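You operate a simulated robot arm through the tools that you are given. There is no shell and no other tool. Be economical: measure what you need, move in short steps, check, and stop when the job is done.

Carry out the task below with a simulated robot arm. There is one attempt and no reset: what you move stays moved.

## Task
Wind the paper back to 20 cm and return the slider there.
Fine: lift both iron blocks off on to the bare table first; push the orange lever to FREE before you wind.

It is judged by the outcome, as a careful person would: the job done as asked, and still so three seconds after it is handed in. It fails if anything else is knocked over, pushed out of place, dropped, spilled or broken.

## Robot
A 7-joint arm with a two-finger parallel gripper on a trunk, on a base that drives. Base frame: it is fixed to the floor where the robot stands at the start and does not move with it; the origin is under the middle of the robot, x ahead of it, y to its left, z up. Lengths are in mm, angles in degrees, forces in N, time in s.
With the tool pointing down near the work surface it reaches from about 100 to 880 mm from the robot's upright axis, wherever it stands. Its first joint turns from -166.0 to 166.0 degrees. Places, roughly: big grey weight [3250, 3250, 750]; long black weight [3000, 3500, 750]; long grey weight [3000, 3500, 750]; orange lever [600, -400, 1100]; paper roll [900, -400, 1000]; teal slider [600, 100, 900]. Payload 3.91 kg.
Tool frame: the origin (TCP) lies between the finger pads and is the grasp point; the fingertips stand 30 mm ahead of it; z points along the fingers, y is the line along which they close. Largest opening 110 mm; finger width 20, thickness 10; the body of the gripper, 48 by 112 mm, starts 55 mm behind the TCP.
Orientation is that of the tool frame in the base frame, as [roll, pitch, yaw] about the fixed x, y, z axes, in that order (R = Rz(yaw) Ry(pitch) Rx(roll)). With the fingers straight down and closing along the base's y, the tool's x points along the base's -x, its y along +y and its z along -z.

## Interface
- The arm moves only by the tool servo_tool. Its argument "plan" is text: rows parted by semicolons, each of 7 numbers parted by spaces: the shift along the tool's x, y, z in mm, then the turn, a rotation vector about the tool's x, y, z in degrees, then the finger opening in mm, from 0 to 110. In form: dx dy dz rx ry rz fingers; .... A call has 1 to 8 rows; each row shifts and turns the commanded pose from where the row before left it, along the tool's axes as they then stand. Each row takes 0.2 s and may step no farther than 50 mm and 8.6 degrees from the row before; otherwise, or with a gripper value out of range, the whole call is refused. Where a pose cannot be reached the arm comes as near as it can. A force on the tool above 50 N (or 10 N above the force at the start of the call, whichever is more), or a blocked arm, ends the call early, and 0.2 s more pass. The fingers move at their own pace (about 72 mm/s each) and stop on an object; they squeeze with about 29 N. The grip force told is the motor's: it shows also when the fingers shut on nothing. Time passes only in rows, and 0.2 s behind the last, so rows that do not move let the fingers close. It gives the time, the measured TCP pose, the force on the tool (base axes), the opening and the grip force at its end, in the units of the frame above (readings bear some noise), with the torque about the TCP (base axes, N m) and any sound that the robot's microphone picked up.
- Cameras (640 x 400 px; columns grow to the right, rows downward): "scene" is now at [251.4, -25.7, 1426]; the picture's right is [-0.33, -0.95, 0.00], its down [-0.58, 0.20, -0.79] and it looks along [0.75, -0.26, -0.61] (base axes); focal length 228 px, centre (320, 200). "wrist" rides on the gripper at [72, 17, -103] in the tool frame; the picture's right is [-0.23, 0.97, 0.00], its down [-0.76, -0.18, -0.62] and it looks along [-0.61, -0.14, 0.78] (tool axes); focal length 222 px, centre (320, 200). There is no depth. A picture from a camera that has moved, and an enlarged one, comes with that camera's place and axes in the base frame and with its lens.
- grab_frame(camera): a new picture of that camera. The clock stands still meanwhile.
- lift_body(by): slides the trunk up (or, below 0, down) by that many mm; the arm and the scene camera ride with it, the base frame stays. It gives what a move gives, with no picture.
- roll_base(legs): drives the robot by 1 to 6 legs, each [ahead, left, turn to the left] in mm, mm and degrees, along the robot's own axes; the way and the turn of a leg run together, so that a leg with both is an arc; at most 1500 mm and 180 degrees a leg. The arm and the cameras ride along, it lands a little off, and it stops where it bumps. It gives what a move gives.
- pan_tilt(pan, tilt): turns the head with the scene camera to pan (to the left, within 86 degrees either way) and tilt (down, from -29 to 69), counted from straight ahead of the robot. It gives what a move gives.
- close_up(camera, box): a new picture of the part [left, top, right, bottom] of that camera's present view, enlarged. The clock stands still meanwhile.
- sign_off(): hands the job in; it is judged then, once.

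Go step by step. Nothing tells you exact positions but the pictures and the camera data: compare them with the known pose of the tool, close in by small moves and look again before you grip or let go. The budget is 120 turns and 78 pictures, counting those below and the enlarged ones. Unless the task says otherwise, let go and move clear before handing in, and close with one line.

The tools are called after ">>>" by a JSON object that holds its "method" and its "body". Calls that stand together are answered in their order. servo_tool: Moves the arm, as the interface text tells. Its arguments: {"type":"object","properties":{"plan":{"type":"string"}},"required":["plan"]} The other tools are called the same way: lift_body (by) slides the trunk up or down; roll_base (legs) drives the base; pan_tilt (pan, tilt) turns the head that bears the scene camera; grab_frame (camera) takes a picture; close_up (camera, box) takes an enlarged picture of a part of a camera's view; sign_off () hands the job in.

At the start:

```text
clock: 0.0
position: [498.5, -244.7, 1286.7]
ee_rot: [-180.0, -0.1, 180.0]
contact_force: [0.1, -0.6, 0.2]
wrist_torque: [-0.01, 0.01, 0.02]
width: 110.0
grasp_force: 0.0
trunk travel left (down, up): [-614.0, 69.0]
robot x, y, heading: [-2.0, 2.2, 0.1]
head pan, tilt: [-19.0, 37.9]
```

scene: 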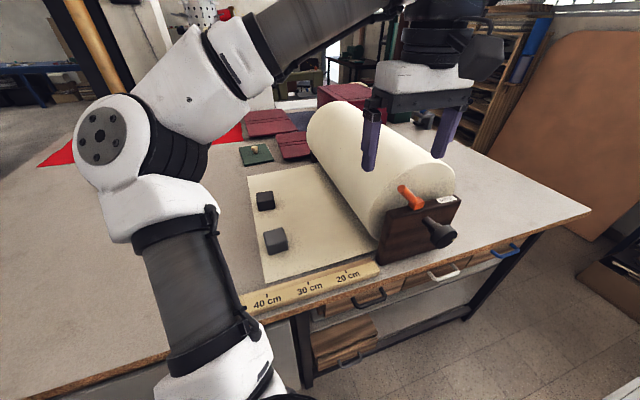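
wrist: 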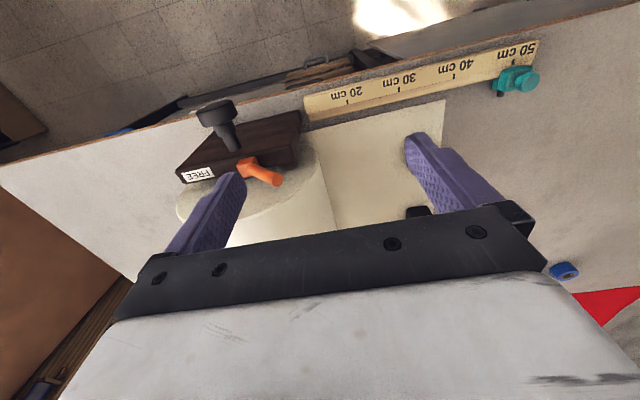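

I see a paper roll with a crank and an orange lever at the right, two dark blocks on the paper sheet, and a ruler along the front edge with a teal slider. I'll look closer first.

>>> {"method": "close_up", "body": {"camera": "scene", "box": [220, 80, 480, 320]}}

>>> {"method": "close_up", "body": {"camera": "wrist", "box": [160, 30, 580, 290]}}

```text
1.67 times, centred on (350, 200) of scene
camera zoom: at [251.4, -25.7, 1426.0], right [-0.33, -0.95, 0.0], down [-0.58, 0.2, -0.79], along [0.75, -0.26, -0.61], focal length 380 px, centre (270, 200)
```

zoom: 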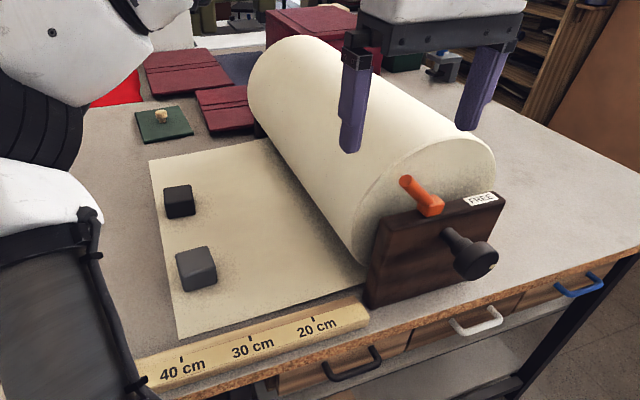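

```text
1.52 times, centred on (370, 160) of wrist
camera zoom: at [427.1, -227.9, 1389.9], right [0.23, 0.97, 0.0], down [0.76, -0.18, 0.62], along [0.61, -0.14, -0.78], focal length 338 px, centre (244, 261)
```

zoom: 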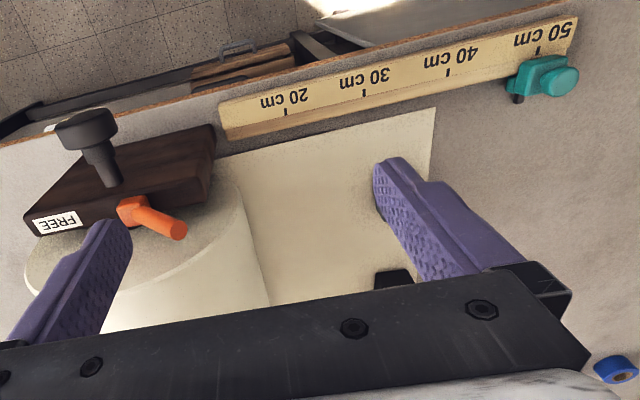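

The ruler's 20 mark works out near (559, -203, 933), with y growing 10 mm per cm. The grey block is near (706, -52), the black one near (904, -53), and the paper edge near y=-12. I'll move above the grey block and look.

>>> {"method": "servo_tool", "body": {"plan": "-35 35 0 0 0 0 110; -35 35 0 0 0 0 110; -35 35 0 0 0 0 110; -30 35 20 0 0 0 110; -30 30 30 0 0 0 110; 0 20 40 0 0 0 110; 0 0 40 0 0 0 110"}}

>>> {"method": "grab_frame", "body": {"camera": "wrist"}}

>>> {"method": "grab_frame", "body": {"camera": "scene"}}

```text
refused: row 4 steps farther than a row can; nothing moved
```

```text
73 pictures are left
camera wrist: at [427.1, -227.9, 1389.9], right [0.23, 0.97, 0.0], down [0.76, -0.18, 0.62], along [0.61, -0.14, -0.78], focal length 222 px, centre (320, 200)
```

wrist: 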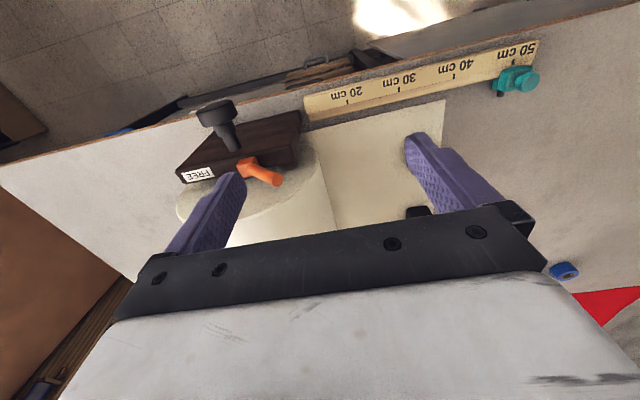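

```text
72 pictures are left
camera scene: at [251.4, -25.7, 1426.0], right [-0.33, -0.95, 0.0], down [-0.58, 0.2, -0.79], along [0.75, -0.26, -0.61], focal length 228 px, centre (320, 200)
```

scene: 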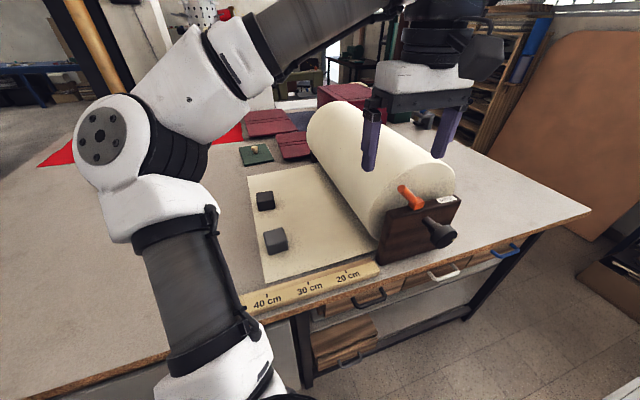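

The move was refused because one step was too long, so nothing moved. I'll repeat it with shorter steps.

>>> {"method": "servo_tool", "body": {"plan": "-30 30 0 0 0 0 110; -30 30 0 0 0 0 110; -30 30 0 0 0 0 110; -30 30 10 0 0 0 110; -30 30 10 0 0 0 110; -30 25 20 0 0 0 110; -25 18 30 0 0 0 110; 0 0 45 0 0 0 110"}}

```text
clock: 1.8
position: [703.3, -52.6, 1170.1]
ee_rot: [-179.9, 0.0, -180.0]
contact_force: [0.1, -0.2, -0.5]
wrist_torque: [-0.01, 0.01, -0.03]
width: 110.0
grasp_force: 0.2
trunk travel left (down, up): [-614.0, 69.0]
robot x, y, heading: [1.6, 1.8, -0.2]
head pan, tilt: [-19.0, 37.9]
```

>>> {"method": "grab_frame", "body": {"camera": "wrist"}}

>>> {"method": "grab_frame", "body": {"camera": "scene"}}

```text
71 pictures are left
camera wrist: at [632.3, -35.5, 1273.6], right [0.23, 0.97, 0.0], down [0.76, -0.18, 0.62], along [0.61, -0.14, -0.78], focal length 222 px, centre (320, 200)
```

wrist: 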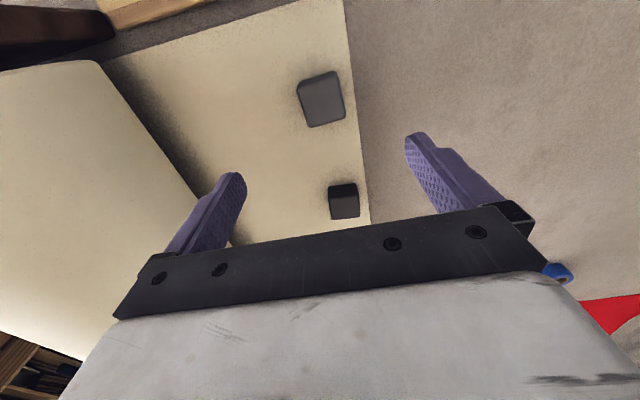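

```text
70 pictures are left
camera scene: at [251.8, -25.6, 1426.0], right [-0.33, -0.95, 0.0], down [-0.58, 0.2, -0.79], along [0.75, -0.26, -0.61], focal length 228 px, centre (320, 200)
```

scene: 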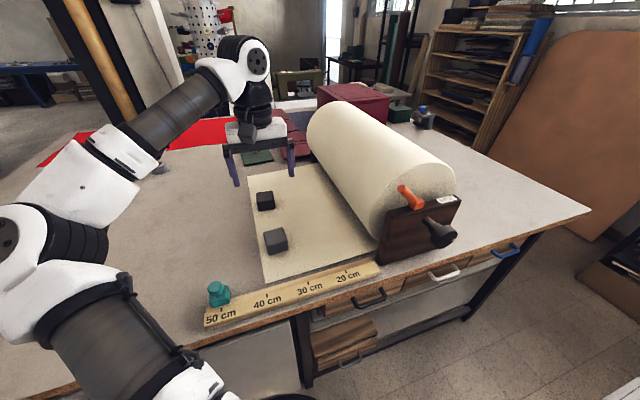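

>>> {"method": "close_up", "body": {"camera": "wrist", "box": [250, 50, 410, 230]}}

>>> {"method": "close_up", "body": {"camera": "scene", "box": [190, 180, 310, 330]}}

>>> {"method": "close_up", "body": {"camera": "scene", "box": [350, 150, 490, 290]}}

```text
2.22 times, centred on (330, 140) of wrist
camera zoom: at [632.3, -35.5, 1273.6], right [0.23, 0.97, 0.0], down [0.76, -0.18, 0.62], along [0.61, -0.14, -0.78], focal length 494 px, centre (298, 333)
```

zoom: 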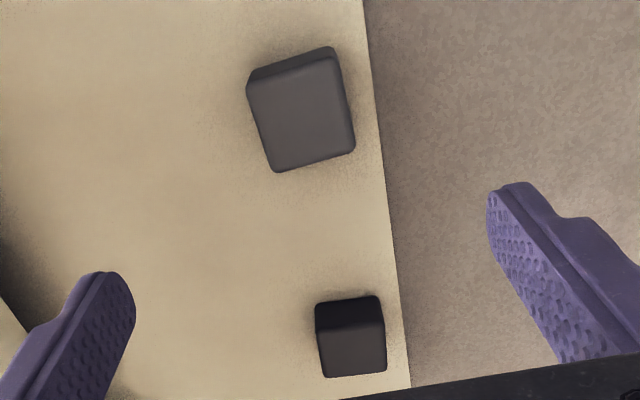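

```text
2.67 times, centred on (250, 255) of scene
camera zoom: at [251.8, -25.6, 1426.0], right [-0.33, -0.95, 0.0], down [-0.58, 0.2, -0.79], along [0.75, -0.26, -0.61], focal length 608 px, centre (507, 53)
```

zoom: 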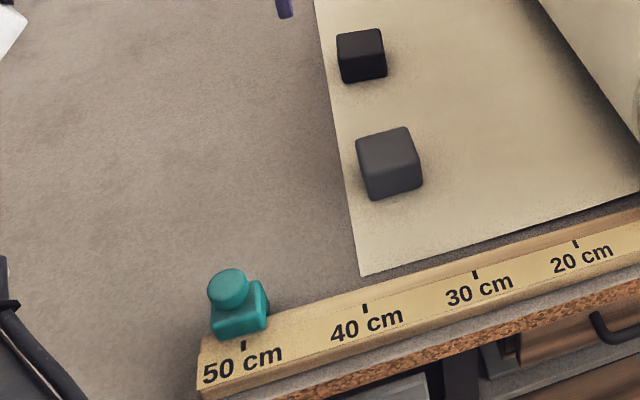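

```text
2.86 times, centred on (420, 220) of scene
camera zoom: at [251.8, -25.6, 1426.0], right [-0.33, -0.95, 0.0], down [-0.58, 0.2, -0.79], along [0.75, -0.26, -0.61], focal length 652 px, centre (34, 143)
```

zoom: 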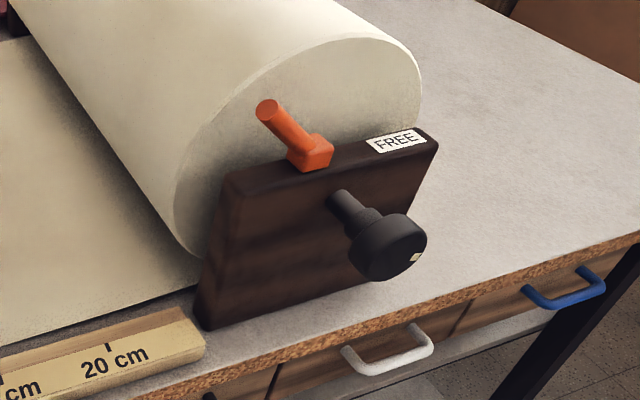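

Both blocks sit nearly square to the axes. The grey one is about a 50 mm cube centred near (710, -51), so I'll descend over it and grip.

>>> {"method": "servo_tool", "body": {"plan": "-7 1.5 40 0 0 0 110; 0 0 45 0 0 0 110; 0 0 45 0 0 0 110; 0 0 30 0 0 0 110; 0 0 15 0 0 0 110"}}

>>> {"method": "grab_frame", "body": {"camera": "wrist"}}

>>> {"method": "grab_frame", "body": {"camera": "scene"}}

```text
clock: 3.0
position: [712.5, -50.7, 994.7]
ee_rot: [-179.9, 0.0, 180.0]
contact_force: [-0.2, -0.4, 0.2]
wrist_torque: [-0.01, 0.01, 0.01]
width: 110.2
grasp_force: 0.1
trunk travel left (down, up): [-614.0, 69.0]
robot x, y, heading: [1.3, 0.1, 0.1]
head pan, tilt: [-19.0, 37.9]
```

```text
66 pictures are left
camera wrist: at [640.6, -33.2, 1099.0], right [0.23, 0.97, 0.0], down [0.76, -0.18, 0.62], along [0.61, -0.14, -0.78], focal length 222 px, centre (320, 200)
```

wrist: 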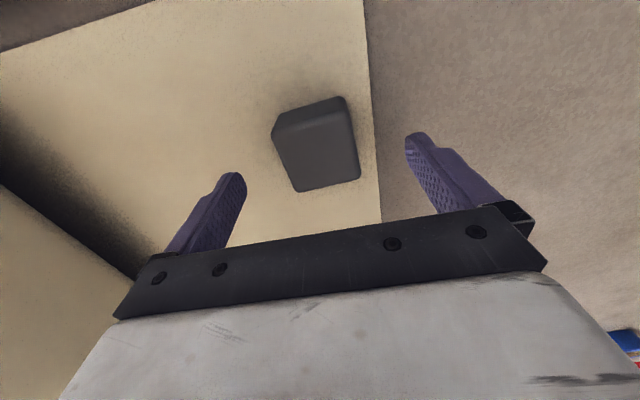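

```text
65 pictures are left
camera scene: at [251.5, -25.7, 1426.0], right [-0.33, -0.95, 0.0], down [-0.58, 0.2, -0.79], along [0.75, -0.26, -0.61], focal length 228 px, centre (320, 200)
```

scene: 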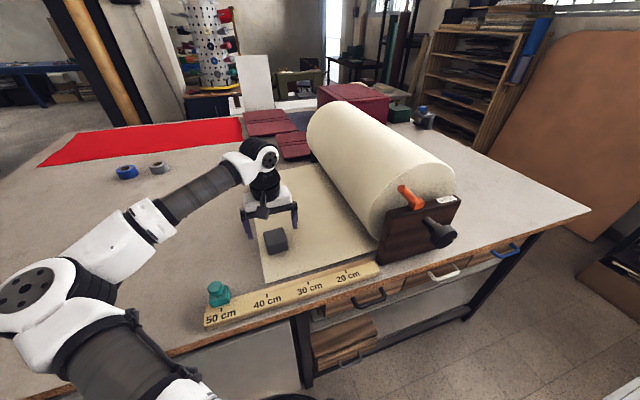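

The block centre is about (706, -48), so I'll trim, descend and close.

>>> {"method": "servo_tool", "body": {"plan": "6 3 15 0 0 0 110; 0 0 12 0 0 0 110; 0 0 7 0 0 0 110; 0 0 0 0 0 0 40; 0 0 0 0 0 0 30; 0 0 0 0 0 0 30; 0 0 0 0 0 0 30"}}

```text
clock: 4.6
position: [705.2, -47.3, 962.6]
ee_rot: [180.0, 0.0, -180.0]
contact_force: [-0.8, -2.7, -0.6]
wrist_torque: [0.06, -0.13, -0.1]
width: 60.0
grasp_force: 29.1
trunk travel left (down, up): [-614.0, 69.0]
robot x, y, heading: [-3.8, 3.1, -0.1]
head pan, tilt: [-19.0, 37.9]
```

>>> {"method": "servo_tool", "body": {"plan": "0 0 -10 0 0 0 30; 0 0 -20 0 0 0 30; 0 0 -30 0 0 0 30"}}

>>> {"method": "grab_frame", "body": {"camera": "wrist"}}

>>> {"method": "close_up", "body": {"camera": "scene", "box": [190, 120, 350, 280]}}

```text
clock: 5.4
position: [706.2, -47.8, 1021.6]
ee_rot: [-179.9, 0.0, -180.0]
contact_force: [0.4, -1.6, -9.2]
wrist_torque: [0.01, 0.14, 0.02]
width: 59.9
grasp_force: 29.0
trunk travel left (down, up): [-614.0, 69.0]
robot x, y, heading: [1.0, -1.4, 0.2]
head pan, tilt: [-19.0, 37.9]
```

```text
64 pictures are left
camera wrist: at [633.8, -30.9, 1125.1], right [0.23, 0.97, 0.0], down [0.76, -0.18, 0.62], along [0.61, -0.14, -0.78], focal length 222 px, centre (320, 200)
```

wrist: 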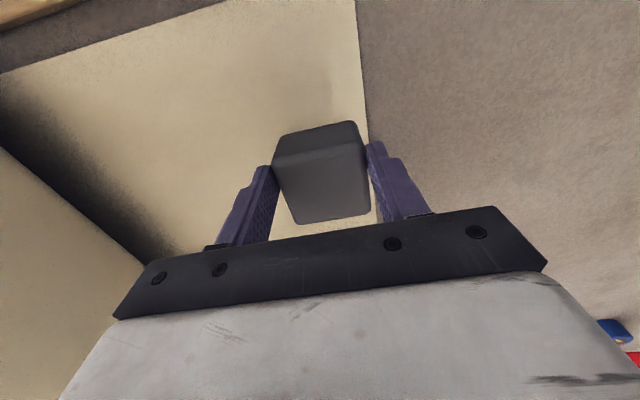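

```text
2.50 times, centred on (270, 200) of scene
camera zoom: at [251.7, -25.8, 1425.9], right [-0.33, -0.95, 0.0], down [-0.58, 0.2, -0.79], along [0.75, -0.26, -0.61], focal length 570 px, centre (445, 200)
```

zoom: 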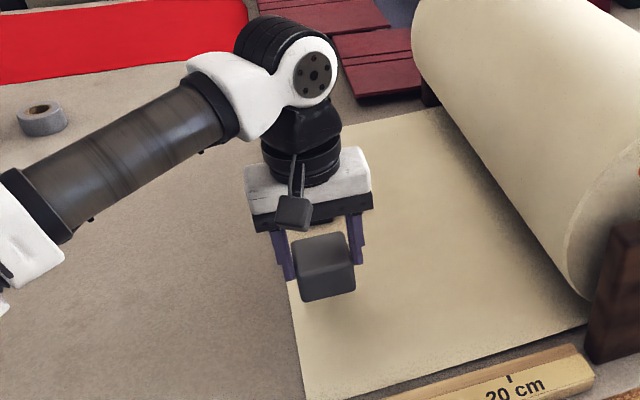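

The block is held (about 9 N) but gripped high, so the table is near z 900. I'll carry it left to about y=200 on the bare table.

>>> {"method": "servo_tool", "body": {"plan": "0 40 0 0 0 0 30; 0 45 0 0 0 0 30; 0 45 0 0 0 0 30; 0 45 0 0 0 0 30; 0 45 0 0 0 0 30; -10 30 0 0 0 0 30; 0 0 20 0 0 0 30; 0 0 20 0 0 0 30"}}

>>> {"method": "grab_frame", "body": {"camera": "scene"}}

```text
clock: 7.2
position: [717.5, 201.3, 981.4]
ee_rot: [-180.0, 0.0, 179.9]
contact_force: [-0.8, -0.5, -8.9]
wrist_torque: [-0.02, 0.15, 0.03]
width: 60.0
grasp_force: 29.4
trunk travel left (down, up): [-614.0, 69.0]
robot x, y, heading: [-0.1, 0.5, 0.1]
head pan, tilt: [-19.0, 37.9]
```

```text
62 pictures are left
camera scene: at [252.4, -25.4, 1425.8], right [-0.33, -0.95, 0.0], down [-0.58, 0.2, -0.79], along [0.75, -0.26, -0.61], focal length 228 px, centre (320, 200)
```

scene: 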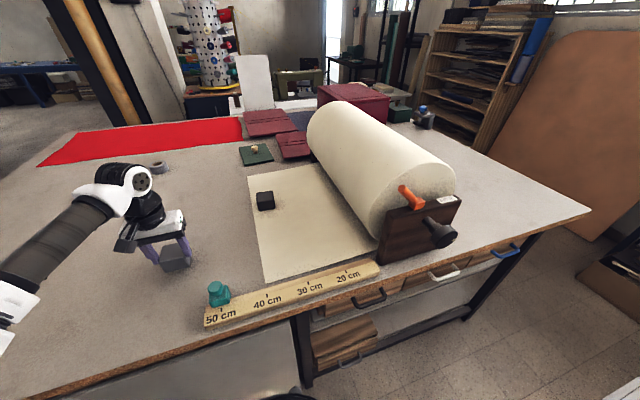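

Clear bare table lies beneath the block. I'll lower it gently to where it was picked up (TCP z about 962).

>>> {"method": "servo_tool", "body": {"plan": "0 0 10 0 0 0 30; 0 0 6 0 0 0 30; 0 0 2 0 0 0 30; 0 0 1 0 0 0 30; 0 0 0 0 0 0 30"}}

```text
clock: 8.4
position: [716.3, 202.6, 961.7]
ee_rot: [180.0, -0.1, -180.0]
contact_force: [0.4, 0.6, -8.9]
wrist_torque: [0.03, 0.14, 0.01]
width: 59.7
grasp_force: 28.7
trunk travel left (down, up): [-614.0, 69.0]
robot x, y, heading: [3.6, 0.2, -0.1]
head pan, tilt: [-19.0, 37.9]
```

Not touching yet, so I'll go down a millimetre at a time.

>>> {"method": "servo_tool", "body": {"plan": "0 0 1 0 0 0 30; 0 0 1 0 0 0 30; 0 0 1 0 0 0 30; 0 0 0 0 0 0 30"}}

```text
clock: 9.4
position: [715.2, 202.5, 961.7]
ee_rot: [-180.0, 0.2, 180.0]
contact_force: [3.6, 4.0, 3.4]
wrist_torque: [-0.17, 0.1, 0.06]
width: 59.8
grasp_force: 29.2
trunk travel left (down, up): [-614.0, 69.0]
robot x, y, heading: [0.7, 2.1, -0.1]
head pan, tilt: [-19.0, 37.9]
```

The block has landed. I'll release, rise, and look down to check the base's clearance to the table.

>>> {"method": "servo_tool", "body": {"plan": "0 0 0 0 0 0 80; 0 0 0 0 0 0 110; 0 0 -30 0 0 0 110; 0 0 -45 0 0 0 110; 0 0 -45 0 0 0 110; 0 0 -40 0 0 0 110"}}

>>> {"method": "pan_tilt", "body": {"pan": -10, "tilt": 69}}

>>> {"method": "grab_frame", "body": {"camera": "scene"}}

```text
clock: 10.8
position: [716.2, 202.8, 1118.4]
ee_rot: [179.9, 0.0, 180.0]
contact_force: [-0.8, 0.8, 0.5]
wrist_torque: [-0.01, -0.02, -0.01]
width: 109.8
grasp_force: 0.1
trunk travel left (down, up): [-614.0, 69.0]
robot x, y, heading: [-2.3, 0.1, -0.0]
head pan, tilt: [-19.0, 37.9]
```

```text
clock: 11.8
position: [717.5, 202.5, 1117.5]
ee_rot: [-179.9, 0.0, 179.9]
contact_force: [0.4, 1.0, -0.9]
wrist_torque: [0.01, 0.0, -0.01]
width: 110.1
grasp_force: 0.2
trunk travel left (down, up): [-614.0, 69.0]
robot x, y, heading: [-2.4, 0.4, -0.0]
head pan, tilt: [-10.0, 68.8]
```

```text
61 pictures are left
camera scene: at [224.8, -7.3, 1386.8], right [-0.17, -0.98, 0.0], down [-0.92, 0.16, -0.36], along [0.36, -0.06, -0.93], focal length 228 px, centre (320, 200)
```

scene: 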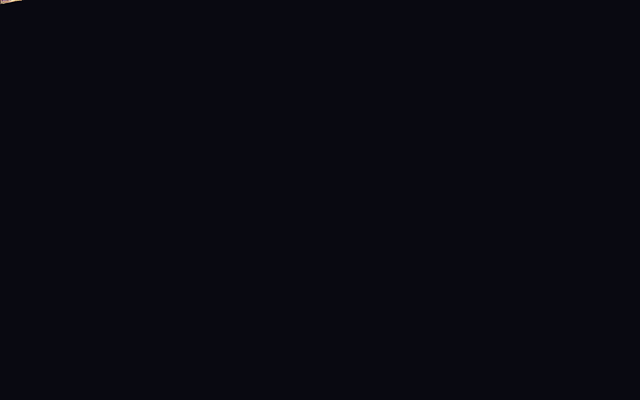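

Head tilted into its own body; restoring. I'll drive 70 mm ahead so that the black block at x≈904 is in reach.

>>> {"method": "pan_tilt", "body": {"pan": -19, "tilt": 38}}

>>> {"method": "roll_base", "body": {"legs": [[70, 0, 0]]}}

>>> {"method": "servo_tool", "body": {"plan": "-10 -45 0 0 0 0 110; -15 -45 0 0 0 0 110; -15 -45 0 0 0 0 110; -15 -45 0 0 0 0 110; -15 -45 0 0 0 0 110; -20 -28 0 0 0 0 110"}}

>>> {"method": "grab_frame", "body": {"camera": "wrist"}}

>>> {"method": "grab_frame", "body": {"camera": "scene"}}

```text
clock: 12.7
position: [715.8, 203.0, 1118.6]
ee_rot: [180.0, 0.0, 180.0]
contact_force: [-0.1, -0.7, -0.7]
wrist_torque: [0.01, -0.03, 0.04]
width: 110.1
grasp_force: 0.1
trunk travel left (down, up): [-614.0, 69.0]
robot x, y, heading: [-0.4, -4.3, -0.0]
head pan, tilt: [-19.0, 38.0]
```

```text
clock: 13.7
position: [786.1, 203.4, 1118.0]
ee_rot: [180.0, -0.2, -179.9]
contact_force: [1.0, 0.0, 0.8]
wrist_torque: [0.04, 0.01, 0.03]
width: 110.0
grasp_force: 0.1
trunk travel left (down, up): [-614.0, 69.0]
robot x, y, heading: [70.1, -0.0, 0.1]
head pan, tilt: [-19.0, 38.0]
```

```text
clock: 15.1
position: [876.0, -51.8, 1118.6]
ee_rot: [179.9, 0.0, -180.0]
contact_force: [-0.4, 0.6, 0.6]
wrist_torque: [-0.04, -0.01, 0.03]
width: 110.1
grasp_force: 0.0
trunk travel left (down, up): [-614.0, 69.0]
robot x, y, heading: [70.6, 1.0, 0.1]
head pan, tilt: [-19.0, 38.0]
```

```text
60 pictures are left
camera wrist: at [804.2, -34.2, 1223.2], right [0.23, 0.97, 0.0], down [0.76, -0.18, 0.62], along [0.61, -0.14, -0.78], focal length 222 px, centre (320, 200)
```

wrist: 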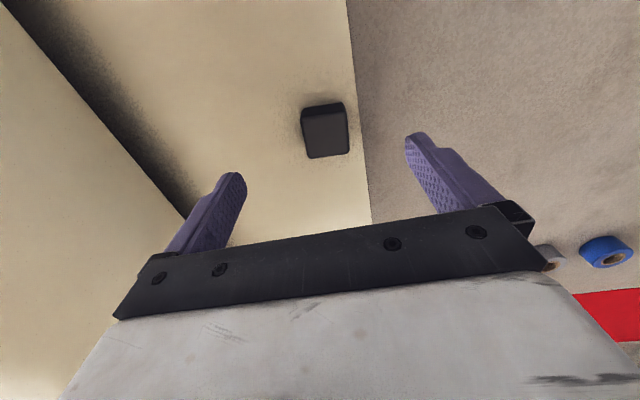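

```text
59 pictures are left
camera scene: at [321.2, -25.9, 1425.7], right [-0.32, -0.95, 0.0], down [-0.58, 0.2, -0.79], along [0.75, -0.26, -0.62], focal length 228 px, centre (320, 200)
```

scene: 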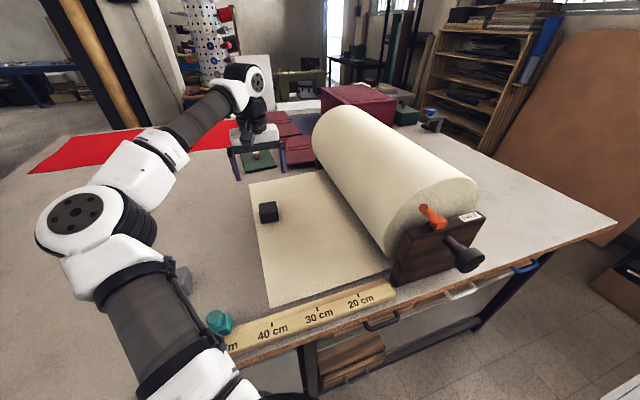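

>>> {"method": "servo_tool", "body": {"plan": "-38 1 0 0 0 0 110; 0 0 45 0 0 0 110; 0 0 45 0 0 0 110; 0 0 30 0 0 0 110; 0 0 0 0 0 0 110"}}

>>> {"method": "grab_frame", "body": {"camera": "wrist"}}

>>> {"method": "close_up", "body": {"camera": "scene", "box": [200, 100, 360, 260]}}

```text
clock: 16.3
position: [913.6, -48.7, 999.6]
ee_rot: [-180.0, 0.0, 180.0]
contact_force: [0.4, -0.2, 0.3]
wrist_torque: [0.01, 0.01, -0.03]
width: 110.0
grasp_force: 0.1
trunk travel left (down, up): [-614.0, 69.0]
robot x, y, heading: [68.5, 0.5, -0.3]
head pan, tilt: [-19.0, 38.0]
```

```text
58 pictures are left
camera wrist: at [841.4, -32.5, 1103.1], right [0.23, 0.97, 0.0], down [0.76, -0.18, 0.62], along [0.61, -0.14, -0.78], focal length 222 px, centre (320, 200)
```

wrist: 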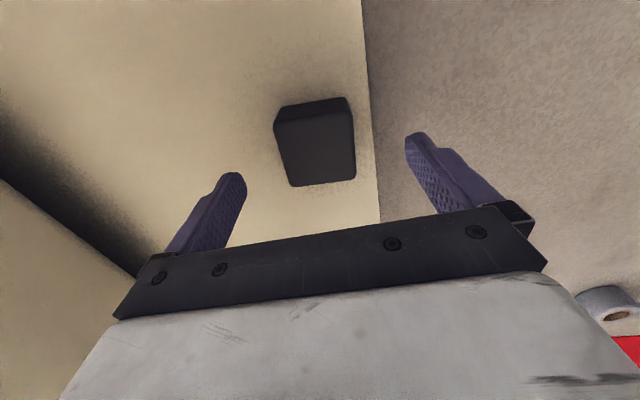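

```text
2.50 times, centred on (280, 180) of scene
camera zoom: at [320.8, -25.5, 1425.8], right [-0.32, -0.95, 0.0], down [-0.58, 0.2, -0.79], along [0.75, -0.26, -0.62], focal length 570 px, centre (420, 250)
```

zoom: 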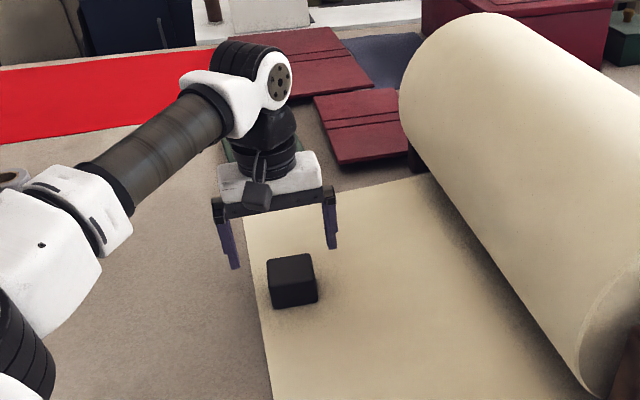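

Well centred. I'll descend carefully to about z 945 and grip.

>>> {"method": "servo_tool", "body": {"plan": "0 -2 20 0 0 0 110; 0 0 20 0 0 0 110; 0 0 8 0 0 0 110; 0 0 6 0 0 0 110; 0 0 0 0 0 0 40; 0 0 0 0 0 0 30; 0 0 0 0 0 0 30; 0 0 0 0 0 0 30"}}

```text
clock: 18.1
position: [913.7, -50.3, 944.8]
ee_rot: [-180.0, -0.1, 180.0]
contact_force: [-0.2, -3.0, -0.7]
wrist_torque: [-0.19, -0.27, -0.13]
width: 61.2
grasp_force: 29.2
trunk travel left (down, up): [-614.0, 69.0]
robot x, y, heading: [69.4, -0.5, -0.1]
head pan, tilt: [-19.0, 38.0]
```

>>> {"method": "servo_tool", "body": {"plan": "0 0 -15 0 0 0 30; 0 0 -30 0 0 0 30; 5 40 0 0 0 0 30; 5 45 0 0 0 0 30; 5 45 0 0 0 0 30; 5 45 0 0 0 0 30; 5 45 0 0 0 0 30; 0 30 0 0 0 0 30"}}

>>> {"method": "grab_frame", "body": {"camera": "scene"}}

```text
clock: 19.9
position: [888.8, 199.5, 988.8]
ee_rot: [179.9, -0.1, 180.0]
contact_force: [0.2, -0.3, -8.5]
wrist_torque: [0.01, 0.06, -0.01]
width: 60.0
grasp_force: 29.1
trunk travel left (down, up): [-614.0, 69.0]
robot x, y, heading: [69.4, -0.3, 0.1]
head pan, tilt: [-19.0, 38.0]
```

```text
56 pictures are left
camera scene: at [321.9, -24.9, 1425.6], right [-0.32, -0.95, 0.0], down [-0.58, 0.2, -0.79], along [0.74, -0.26, -0.62], focal length 228 px, centre (320, 200)
```

scene: 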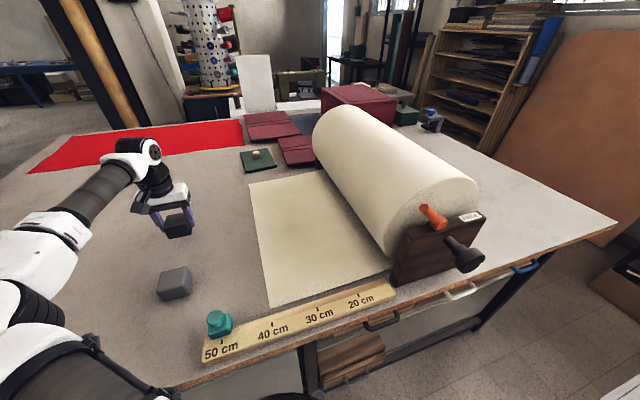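

>>> {"method": "servo_tool", "body": {"plan": "0 0 20 0 0 0 30; 0 0 15 0 0 0 30; 0 0 5 0 0 0 30; 0 0 2 0 0 0 30; 0 0 2 0 0 0 30; 0 0 0 0 0 0 30"}}

```text
clock: 21.3
position: [889.4, 198.8, 945.2]
ee_rot: [-180.0, 0.1, -180.0]
contact_force: [-0.1, 0.7, -4.6]
wrist_torque: [0.12, -0.12, -0.03]
width: 60.0
grasp_force: 28.9
trunk travel left (down, up): [-614.0, 69.0]
robot x, y, heading: [65.2, 0.9, 0.2]
head pan, tilt: [-19.0, 38.0]
```

>>> {"method": "servo_tool", "body": {"plan": "0 0 1 0 0 0 30; 0 0 0 0 0 0 80; 0 0 0 0 0 0 110; 0 0 -30 0 0 0 110; 0 0 -45 0 0 0 110; 0 0 -45 0 0 0 110; 0 0 -45 0 0 0 110; 0 0 -45 0 0 0 110"}}

>>> {"method": "roll_base", "body": {"legs": [[-150, 0, 0], [0, -300, 0]]}}

>>> {"method": "pan_tilt", "body": {"pan": -5, "tilt": 35}}

>>> {"method": "grab_frame", "body": {"camera": "scene"}}

```text
clock: 23.1
position: [887.7, 195.1, 1154.5]
ee_rot: [180.0, 0.0, 180.0]
contact_force: [0.3, -0.2, -0.9]
wrist_torque: [0.0, -0.02, -0.01]
width: 110.0
grasp_force: 0.0
trunk travel left (down, up): [-614.0, 69.0]
robot x, y, heading: [68.7, -0.5, -0.0]
head pan, tilt: [-19.0, 38.0]
```

```text
clock: 27.1
position: [739.1, -103.4, 1153.0]
ee_rot: [-180.0, -0.1, -179.7]
contact_force: [-0.1, -0.1, 0.8]
wrist_torque: [-0.02, 0.02, 0.01]
width: 110.1
grasp_force: 0.1
trunk travel left (down, up): [-614.0, 69.0]
robot x, y, heading: [-80.6, -301.0, 0.2]
head pan, tilt: [-19.0, 38.0]
```

```text
clock: 27.8
position: [740.3, -103.5, 1152.5]
ee_rot: [-180.0, 0.0, -179.7]
contact_force: [-0.6, -0.9, -0.2]
wrist_torque: [0.0, 0.01, 0.01]
width: 110.1
grasp_force: 0.0
trunk travel left (down, up): [-614.0, 69.0]
robot x, y, heading: [-81.0, -306.5, 0.2]
head pan, tilt: [-5.0, 35.0]
```

```text
55 pictures are left
camera scene: at [178.7, -307.7, 1430.4], right [-0.08, -1.0, 0.0], down [-0.57, 0.05, -0.82], along [0.82, -0.07, -0.57], focal length 228 px, centre (320, 200)
```

scene: 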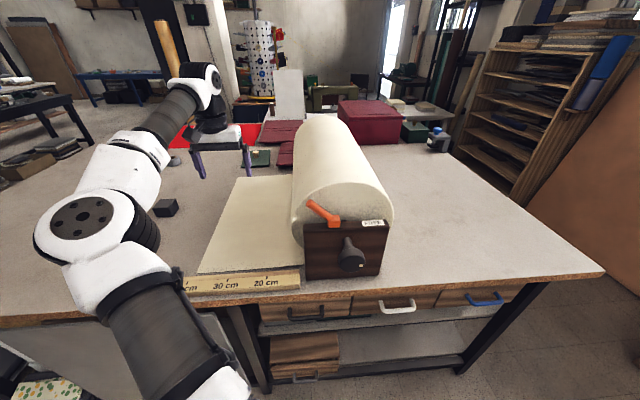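

>>> {"method": "close_up", "body": {"camera": "scene", "box": [270, 170, 410, 300]}}

```text
3.08 times, centred on (340, 235) of scene
camera zoom: at [178.7, -307.7, 1430.4], right [-0.08, -1.0, 0.0], down [-0.57, 0.05, -0.82], along [0.82, -0.07, -0.57], focal length 702 px, centre (258, 92)
```

zoom: 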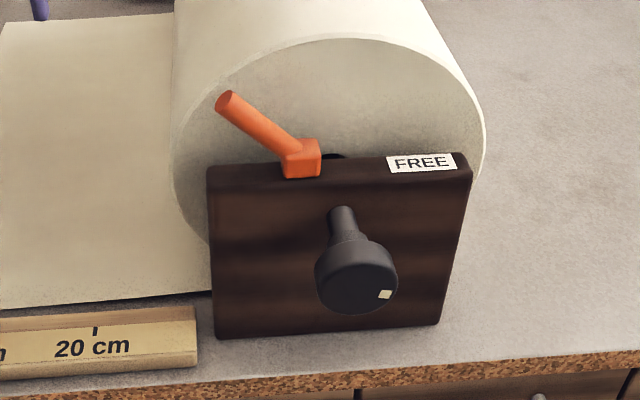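

The knob's centre is near (499, -404, 1040) on the roll axis. The lever runs from its base at (569, -372, 1098) to its tip at (564, -317, 1156), and FREE is on the -y side. I'll bring the closed fingers to the left of the lever.

>>> {"method": "servo_tool", "body": {"plan": "45 0 -10 0 0 0 60; 45 0 0 0 0 0 0; 45 0 0 0 0 0 0; 41 0 0 0 0 0 0; 0 -45 0 0 0 0 0; 0 -45 0 0 0 0 0; 0 -45 0 0 0 0 0; 0 -32 0 0 0 0 0"}}

>>> {"method": "close_up", "body": {"camera": "scene", "box": [230, 120, 430, 300]}}

>>> {"method": "grab_frame", "body": {"camera": "wrist"}}

```text
clock: 29.6
position: [566.2, -273.5, 1163.0]
ee_rot: [-180.0, 0.1, -179.6]
contact_force: [-0.2, -0.3, 0.2]
wrist_torque: [0.01, -0.03, 0.0]
width: 0.0
grasp_force: 28.8
trunk travel left (down, up): [-614.0, 69.0]
robot x, y, heading: [-78.9, -302.4, 0.1]
head pan, tilt: [-5.0, 35.0]
```

```text
2.22 times, centred on (330, 210) of scene
camera zoom: at [178.8, -307.9, 1430.4], right [-0.08, -1.0, 0.0], down [-0.57, 0.05, -0.82], along [0.82, -0.07, -0.57], focal length 507 px, centre (298, 178)
```

zoom: 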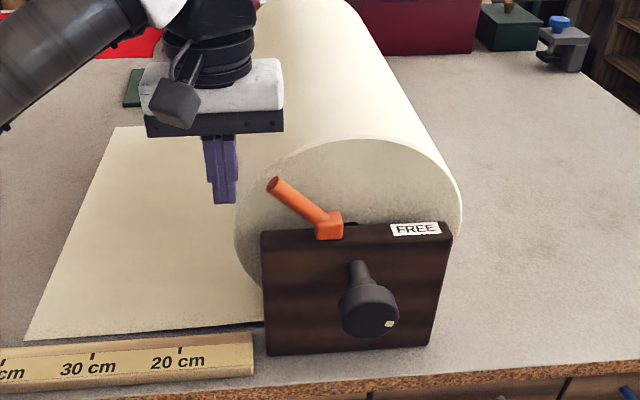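

```text
52 pictures are left
camera wrist: at [493.9, -256.4, 1267.0], right [0.22, 0.98, 0.0], down [0.76, -0.17, 0.62], along [0.61, -0.14, -0.78], focal length 222 px, centre (320, 200)
```

wrist: 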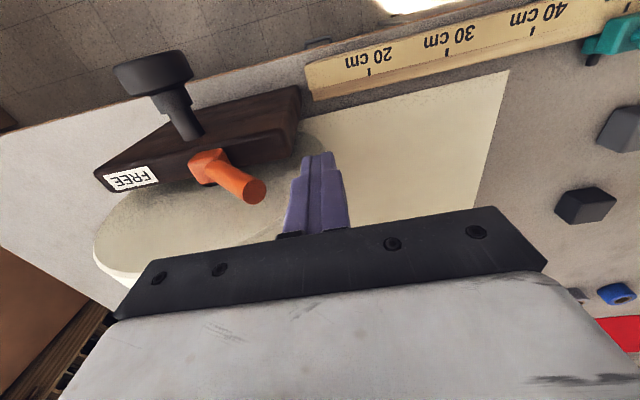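

Fingers are aligned with the lever rod in x. I'll push toward -y in small steps.

>>> {"method": "servo_tool", "body": {"plan": "0 -15 8 0 0 0 0; 0 -15 0 0 0 0 0; 0 -15 0 0 0 0 0; 0 -15 0 0 0 0 0; 0 -15 0 0 0 0 0; 0 -10 0 0 0 0 0; 0 0 0 0 0 0 0"}}

>>> {"method": "close_up", "body": {"camera": "scene", "box": [230, 120, 430, 300]}}

```text
clock: 30.4
position: [565.1, -305.5, 1161.3]
ee_rot: [179.8, 0.6, -178.5]
contact_force: [-0.3, 15.0, 17.0]
wrist_torque: [-0.21, -0.06, 0.03]
width: 0.0
grasp_force: 29.2
trunk travel left (down, up): [-614.0, 69.0]
robot x, y, heading: [-76.6, -303.6, 0.5]
head pan, tilt: [-5.0, 35.0]
stopped in row 3: the force on the tool passed its limit at 58 N (the readings are from after the stop); the commanded pose is now the measured one
```

```text
2.22 times, centred on (330, 210) of scene
camera zoom: at [176.8, -305.5, 1431.0], right [-0.08, -1.0, 0.0], down [-0.57, 0.04, -0.82], along [0.82, -0.06, -0.57], focal length 507 px, centre (298, 178)
```

zoom: 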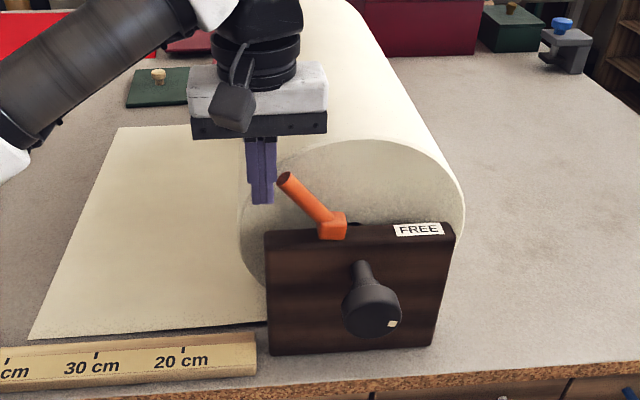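

The lever resists and moved only a few millimetres. I'll continue pushing more slowly.

>>> {"method": "servo_tool", "body": {"plan": "0 2 3 0 0 0 0; 0 -4 2 0 0 0 0; 0 -4 0 0 0 0 0; 0 -4 0 0 0 0 0; 0 -4 0 0 0 0 0; 0 -4 0 0 0 0 0; 0 -4 0 0 0 0 0; 0 -4 0 0 0 0 0"}}

>>> {"method": "close_up", "body": {"camera": "scene", "box": [230, 120, 430, 300]}}

```text
clock: 31.0
position: [565.5, -302.0, 1156.8]
ee_rot: [179.6, 0.8, -178.2]
contact_force: [-7.6, 15.1, 15.6]
wrist_torque: [-0.2, -0.06, -0.01]
width: 0.1
grasp_force: 29.1
trunk travel left (down, up): [-614.0, 69.0]
robot x, y, heading: [-80.8, -304.7, 0.8]
head pan, tilt: [-5.0, 35.0]
stopped in row 3: the force on the tool passed its limit at 54 N (the readings are from after the stop); the commanded pose is now the measured one
```

```text
2.22 times, centred on (330, 210) of scene
camera zoom: at [176.2, -304.1, 1430.8], right [-0.08, -1.0, 0.0], down [-0.57, 0.04, -0.82], along [0.82, -0.06, -0.57], focal length 507 px, centre (298, 178)
```

zoom: 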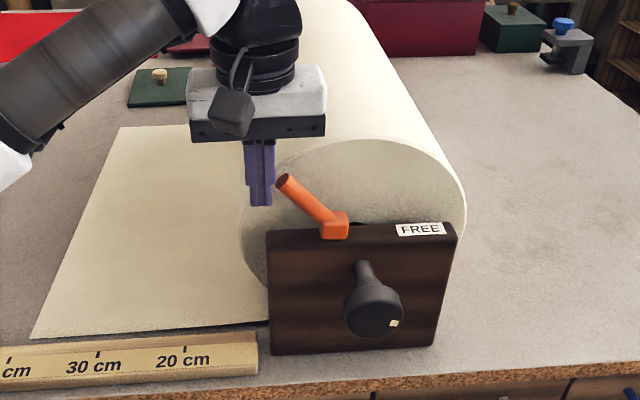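

The 45° reaction force matches the roll's own surface, so the fingers were touching the roll end rather than the lever. I'll back off and move about 11 mm toward the front before pushing again.

>>> {"method": "servo_tool", "body": {"plan": "0 15 0 0 0 0 0; 11 5 0 0 0 0 0; 0 0 0 0 0 0 0"}}

>>> {"method": "close_up", "body": {"camera": "wrist", "box": [80, 20, 400, 240]}}

```text
clock: 31.8
position: [555.3, -285.5, 1154.5]
ee_rot: [179.7, 0.5, -178.4]
contact_force: [-0.4, 0.1, -0.2]
wrist_torque: [0.0, 0.03, 0.0]
width: 0.0
grasp_force: 29.0
trunk travel left (down, up): [-614.0, 69.0]
robot x, y, heading: [-74.8, -301.7, 0.6]
head pan, tilt: [-5.0, 35.0]
```

```text
1.82 times, centred on (240, 130) of wrist
camera zoom: at [482.7, -271.2, 1258.5], right [0.2, 0.98, 0.01], down [0.76, -0.16, 0.63], along [0.62, -0.12, -0.78], focal length 404 px, centre (466, 327)
```

zoom: 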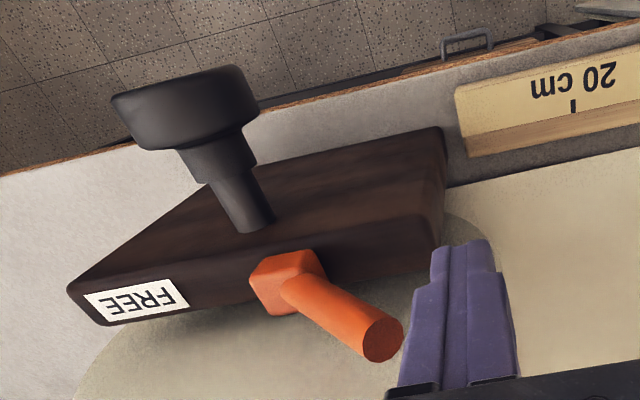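

>>> {"method": "servo_tool", "body": {"plan": "-1 -8 0 0 0 0 0; 0 -8 0 0 0 0 0; 0 -8 0 0 0 0 0; 0 -8 0 0 0 0 0; 0 -8 0 0 0 0 0; 0 -8 0 0 0 0 0; 0 0 0 0 0 0 0"}}

>>> {"method": "close_up", "body": {"camera": "wrist", "box": [80, 20, 400, 240]}}

```text
clock: 32.8
position: [557.3, -304.6, 1160.5]
ee_rot: [179.5, 1.2, -177.4]
contact_force: [-5.2, 15.0, 16.8]
wrist_torque: [-0.21, -0.2, 0.15]
width: 0.0
grasp_force: 28.6
trunk travel left (down, up): [-614.0, 69.0]
robot x, y, heading: [-81.4, -300.9, 0.9]
head pan, tilt: [-5.0, 35.0]
stopped in row 4: the force on the tool passed its limit at 57 N (the readings are from after the stop); the commanded pose is now the measured one
```

```text
1.82 times, centred on (240, 130) of wrist
camera zoom: at [482.7, -291.3, 1262.8], right [0.18, 0.98, 0.01], down [0.76, -0.15, 0.64], along [0.63, -0.11, -0.77], focal length 404 px, centre (466, 327)
```

zoom: 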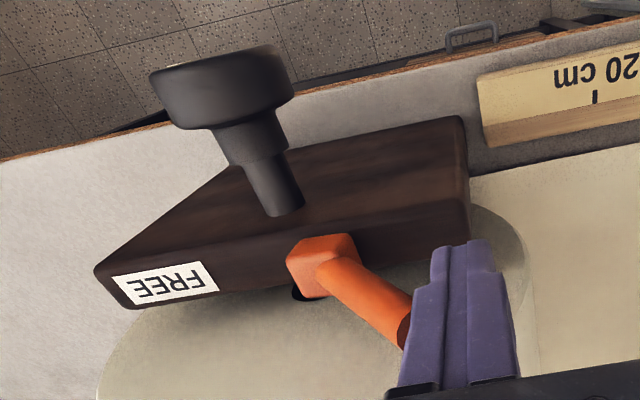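

The roll's end is actually near x≈620, so that contact was the step on the finger's outside riding on the rod's end face. I'll straddle the rod instead, so the flat inside pad does the pushing.

>>> {"method": "servo_tool", "body": {"plan": "0 20 0 0 0 0 0; 0 0 -40 0 0 2.4 30; 0 0 -40 0 0 0 70; 0 -30 0 0 0 0 100; -4 -40 0 0 0 0 100; 0 0 0 0 0 0 100"}}

>>> {"method": "grab_frame", "body": {"camera": "wrist"}}

```text
clock: 34.2
position: [560.5, -358.6, 1238.4]
ee_rot: [179.5, 0.9, -180.0]
contact_force: [-0.5, 0.2, -0.1]
wrist_torque: [-0.01, 0.0, -0.02]
width: 100.0
grasp_force: 0.2
trunk travel left (down, up): [-614.0, 69.0]
robot x, y, heading: [-78.6, -301.6, 0.9]
head pan, tilt: [-5.0, 35.0]
```

```text
47 pictures are left
camera wrist: at [487.8, -342.7, 1342.0], right [0.23, 0.97, 0.01], down [0.75, -0.18, 0.63], along [0.62, -0.14, -0.77], focal length 222 px, centre (320, 200)
```

wrist: 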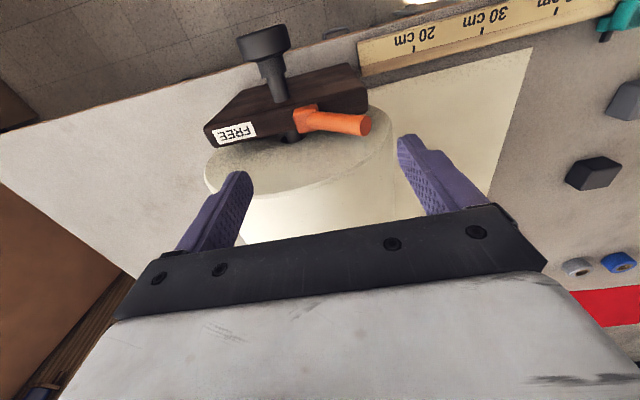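

>>> {"method": "servo_tool", "body": {"plan": "-3 8 0 0 0 0 104; 0 0 40 0 0 0 104; 0 0 40 0 0 0 104; 0 -8 0 0 0 0 104; 0 -8 0 0 0 0 104; 0 -6 0 0 0 0 104; 0 -6 0 0 0 0 104; 0 0 0 0 0 0 104"}}

>>> {"method": "close_up", "body": {"camera": "scene", "box": [230, 120, 430, 300]}}

```text
clock: 36.0
position: [565.2, -377.4, 1157.3]
ee_rot: [179.5, 0.9, 179.9]
contact_force: [0.9, 0.2, 0.0]
wrist_torque: [-0.01, 0.02, 0.0]
width: 104.3
grasp_force: 0.6
trunk travel left (down, up): [-614.0, 69.0]
robot x, y, heading: [-75.8, -300.0, 0.8]
head pan, tilt: [-5.0, 35.0]
```

```text
2.22 times, centred on (330, 210) of scene
camera zoom: at [179.0, -304.4, 1430.3], right [-0.07, -1.0, 0.0], down [-0.57, 0.04, -0.82], along [0.82, -0.06, -0.57], focal length 507 px, centre (298, 178)
```

zoom: 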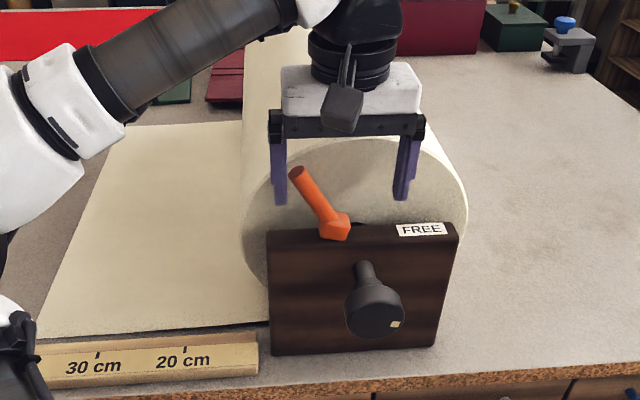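

The lever is turning now with little force, so I'll keep pushing.

>>> {"method": "servo_tool", "body": {"plan": "0 -10 0 0 0 0 104; 0 -10 0 0 0 0 104; 0 -10 0 0 0 0 104; 0 -10 0 0 0 0 104; 0 -10 0 0 0 0 104; 0 -8 0 0 0 0 104; 0 0 0 0 0 0 104"}}

>>> {"method": "close_up", "body": {"camera": "scene", "box": [230, 120, 430, 300]}}

```text
clock: 37.6
position: [564.1, -436.0, 1155.3]
ee_rot: [179.7, 0.9, -179.9]
contact_force: [-0.8, 0.1, 0.9]
wrist_torque: [-0.01, 0.01, 0.0]
width: 104.1
grasp_force: 0.0
trunk travel left (down, up): [-614.0, 69.0]
robot x, y, heading: [-75.7, -303.8, 0.4]
head pan, tilt: [-5.0, 35.0]
```

```text
2.22 times, centred on (330, 210) of scene
camera zoom: at [179.0, -304.4, 1430.4], right [-0.07, -1.0, 0.0], down [-0.57, 0.04, -0.82], along [0.82, -0.06, -0.57], focal length 507 px, centre (298, 178)
```

zoom: 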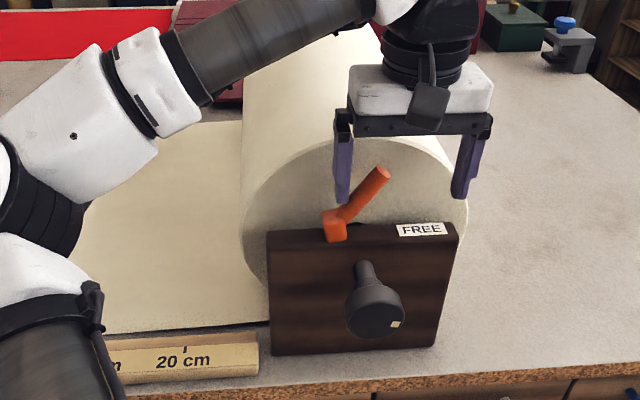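

>>> {"method": "servo_tool", "body": {"plan": "0 -5 0 0 0 0 104; 0 -5 0 0 0 0 104; 0 -5 0 0 0 0 104; 0 -5 0 0 0 0 104; 0 0 0 0 0 0 104"}}

>>> {"method": "close_up", "body": {"camera": "scene", "box": [230, 120, 430, 300]}}

```text
clock: 38.6
position: [566.4, -443.0, 1157.1]
ee_rot: [178.4, 1.0, -179.1]
contact_force: [-0.9, 18.5, 8.4]
wrist_torque: [1.01, 0.26, 0.31]
width: 110.0
grasp_force: 6.4
trunk travel left (down, up): [-614.0, 69.0]
robot x, y, heading: [-80.2, -301.1, 1.1]
head pan, tilt: [-5.0, 35.0]
stopped in row 5: the force on the tool passed its limit at 51 N (the readings are from after the stop); the commanded pose is now the measured one
```

```text
2.22 times, centred on (330, 210) of scene
camera zoom: at [177.9, -301.8, 1430.7], right [-0.07, -1.0, 0.0], down [-0.57, 0.04, -0.82], along [0.82, -0.06, -0.57], focal length 507 px, centre (298, 178)
```

zoom: 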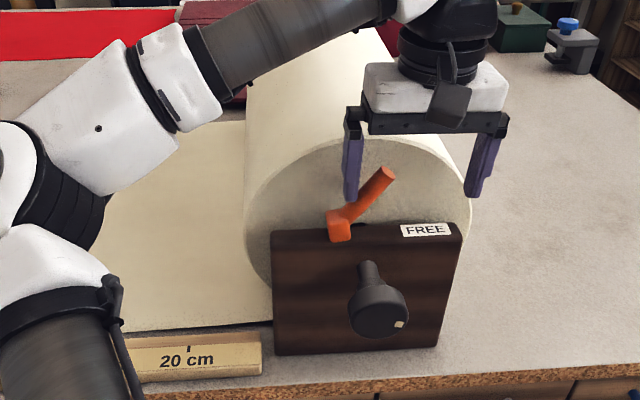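

The lever hit its stop on the FREE side. I'll back off, rise, retreat the base, then turn the gripper to face the knob.

>>> {"method": "servo_tool", "body": {"plan": "0 8 0 0 0 0 110; 0 0 -40 1.5 0 0 110; 0 0 -45 0 0 0 110; 0 0 -45 0 0 0 110; 0 0 0 0 0 0 110"}}

>>> {"method": "roll_base", "body": {"legs": [[-180, 0, -1]]}}

>>> {"method": "servo_tool", "body": {"plan": "0 0 0 0 -8.2 0 110; 0 0 0 0 -8.2 0 110; 0 0 0 0 -8.2 0 110; 0 0 0 0 -8.2 0 110; 0 0 0 0 -8.2 0 110; 0 0 0 0 -8.2 0 110; 0 0 0 0 -8.2 0 110; 0 0 0 0 -8.2 0 110"}}

>>> {"method": "servo_tool", "body": {"plan": "0 0 0 0 -8.2 0 110; 0 0 0 0 -8.2 0 110; 0 0 0 0 -8 0 110; 0 0 0 0 0 0 110"}}

>>> {"method": "grab_frame", "body": {"camera": "scene"}}

```text
clock: 39.8
position: [565.3, -438.4, 1283.9]
ee_rot: [-179.7, 0.9, -179.5]
contact_force: [-0.4, 0.6, -0.1]
wrist_torque: [0.01, 0.01, 0.0]
width: 109.9
grasp_force: 0.1
trunk travel left (down, up): [-614.0, 69.0]
robot x, y, heading: [-79.4, -302.3, 0.7]
head pan, tilt: [-5.0, 35.0]
```

```text
clock: 41.3
position: [383.9, -451.6, 1285.1]
ee_rot: [-179.6, 1.0, 179.4]
contact_force: [-0.4, 0.5, -0.9]
wrist_torque: [0.0, 0.0, -0.01]
width: 110.0
grasp_force: 0.0
trunk travel left (down, up): [-614.0, 69.0]
robot x, y, heading: [-254.6, -304.3, -0.1]
head pan, tilt: [-5.0, 35.0]
```

```text
clock: 43.1
position: [385.2, -450.0, 1283.6]
ee_rot: [-178.8, 66.7, -179.6]
contact_force: [-0.3, 0.2, -1.3]
wrist_torque: [0.0, 0.01, 0.0]
width: 109.8
grasp_force: 0.0
trunk travel left (down, up): [-614.0, 69.0]
robot x, y, heading: [-253.3, -305.7, -0.2]
head pan, tilt: [-5.0, 35.0]
```

```text
clock: 44.1
position: [385.2, -450.3, 1283.2]
ee_rot: [-22.9, 88.9, -23.6]
contact_force: [0.1, -0.4, 0.6]
wrist_torque: [0.01, 0.01, 0.0]
width: 109.9
grasp_force: 0.1
trunk travel left (down, up): [-614.0, 69.0]
robot x, y, heading: [-257.9, -304.6, 0.2]
head pan, tilt: [-5.0, 35.0]
```

```text
43 pictures are left
camera scene: at [2.3, -308.9, 1430.4], right [-0.09, -1.0, 0.0], down [-0.57, 0.05, -0.82], along [0.82, -0.07, -0.57], focal length 228 px, centre (320, 200)
```

scene: 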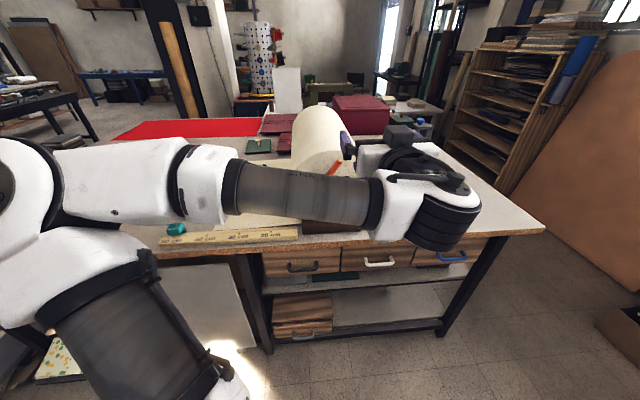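

>>> {"method": "servo_tool", "body": {"plan": "40 8 0 0 0 0 110; 40 8 0 0 0 0 110; 40 8 0 0 0 0 110; 40 8 0 0 0 0 110; 40 8 0 0 0 0 110; 40 6 0 0 0 0 110; 0 0 0 0 0 0 110"}}

>>> {"method": "grab_frame", "body": {"camera": "wrist"}}

>>> {"method": "grab_frame", "body": {"camera": "scene"}}

```text
clock: 45.7
position: [420.0, -454.5, 1072.2]
ee_rot: [-54.9, 89.4, -54.8]
contact_force: [-0.3, -0.5, 0.5]
wrist_torque: [-0.01, -0.01, 0.02]
width: 109.9
grasp_force: 0.1
out of reach, approached as far as the arm can: row 2, 3, 4, 5, 6
trunk travel left (down, up): [-614.0, 69.0]
robot x, y, heading: [-254.3, -304.8, -0.2]
head pan, tilt: [-5.0, 35.0]
```

```text
42 pictures are left
camera wrist: at [318.1, -437.9, 1001.4], right [0.0, 0.98, 0.22], down [-0.63, -0.17, 0.76], along [0.78, -0.13, 0.61], focal length 222 px, centre (320, 200)
```

wrist: 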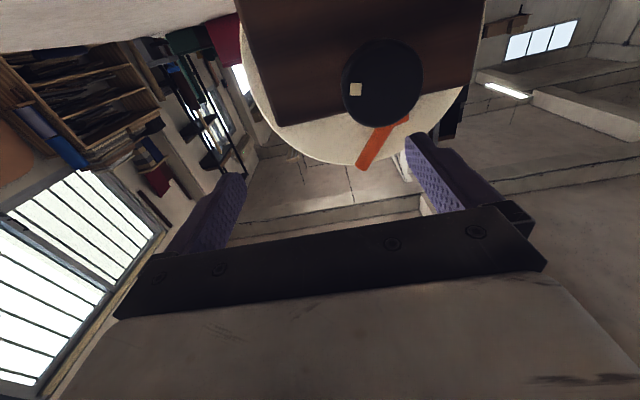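

```text
41 pictures are left
camera scene: at [2.0, -308.7, 1430.5], right [-0.09, -1.0, 0.0], down [-0.57, 0.05, -0.82], along [0.82, -0.07, -0.57], focal length 228 px, centre (320, 200)
```

scene: 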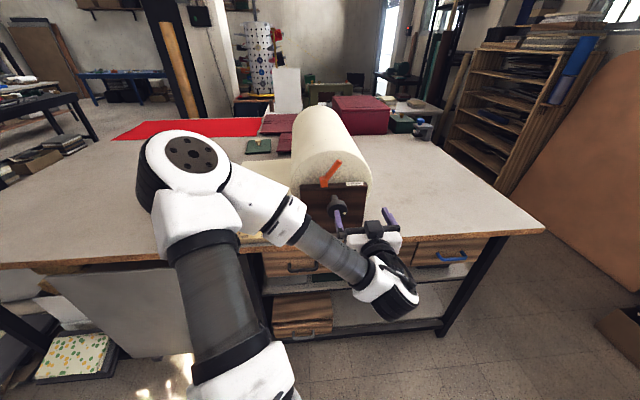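

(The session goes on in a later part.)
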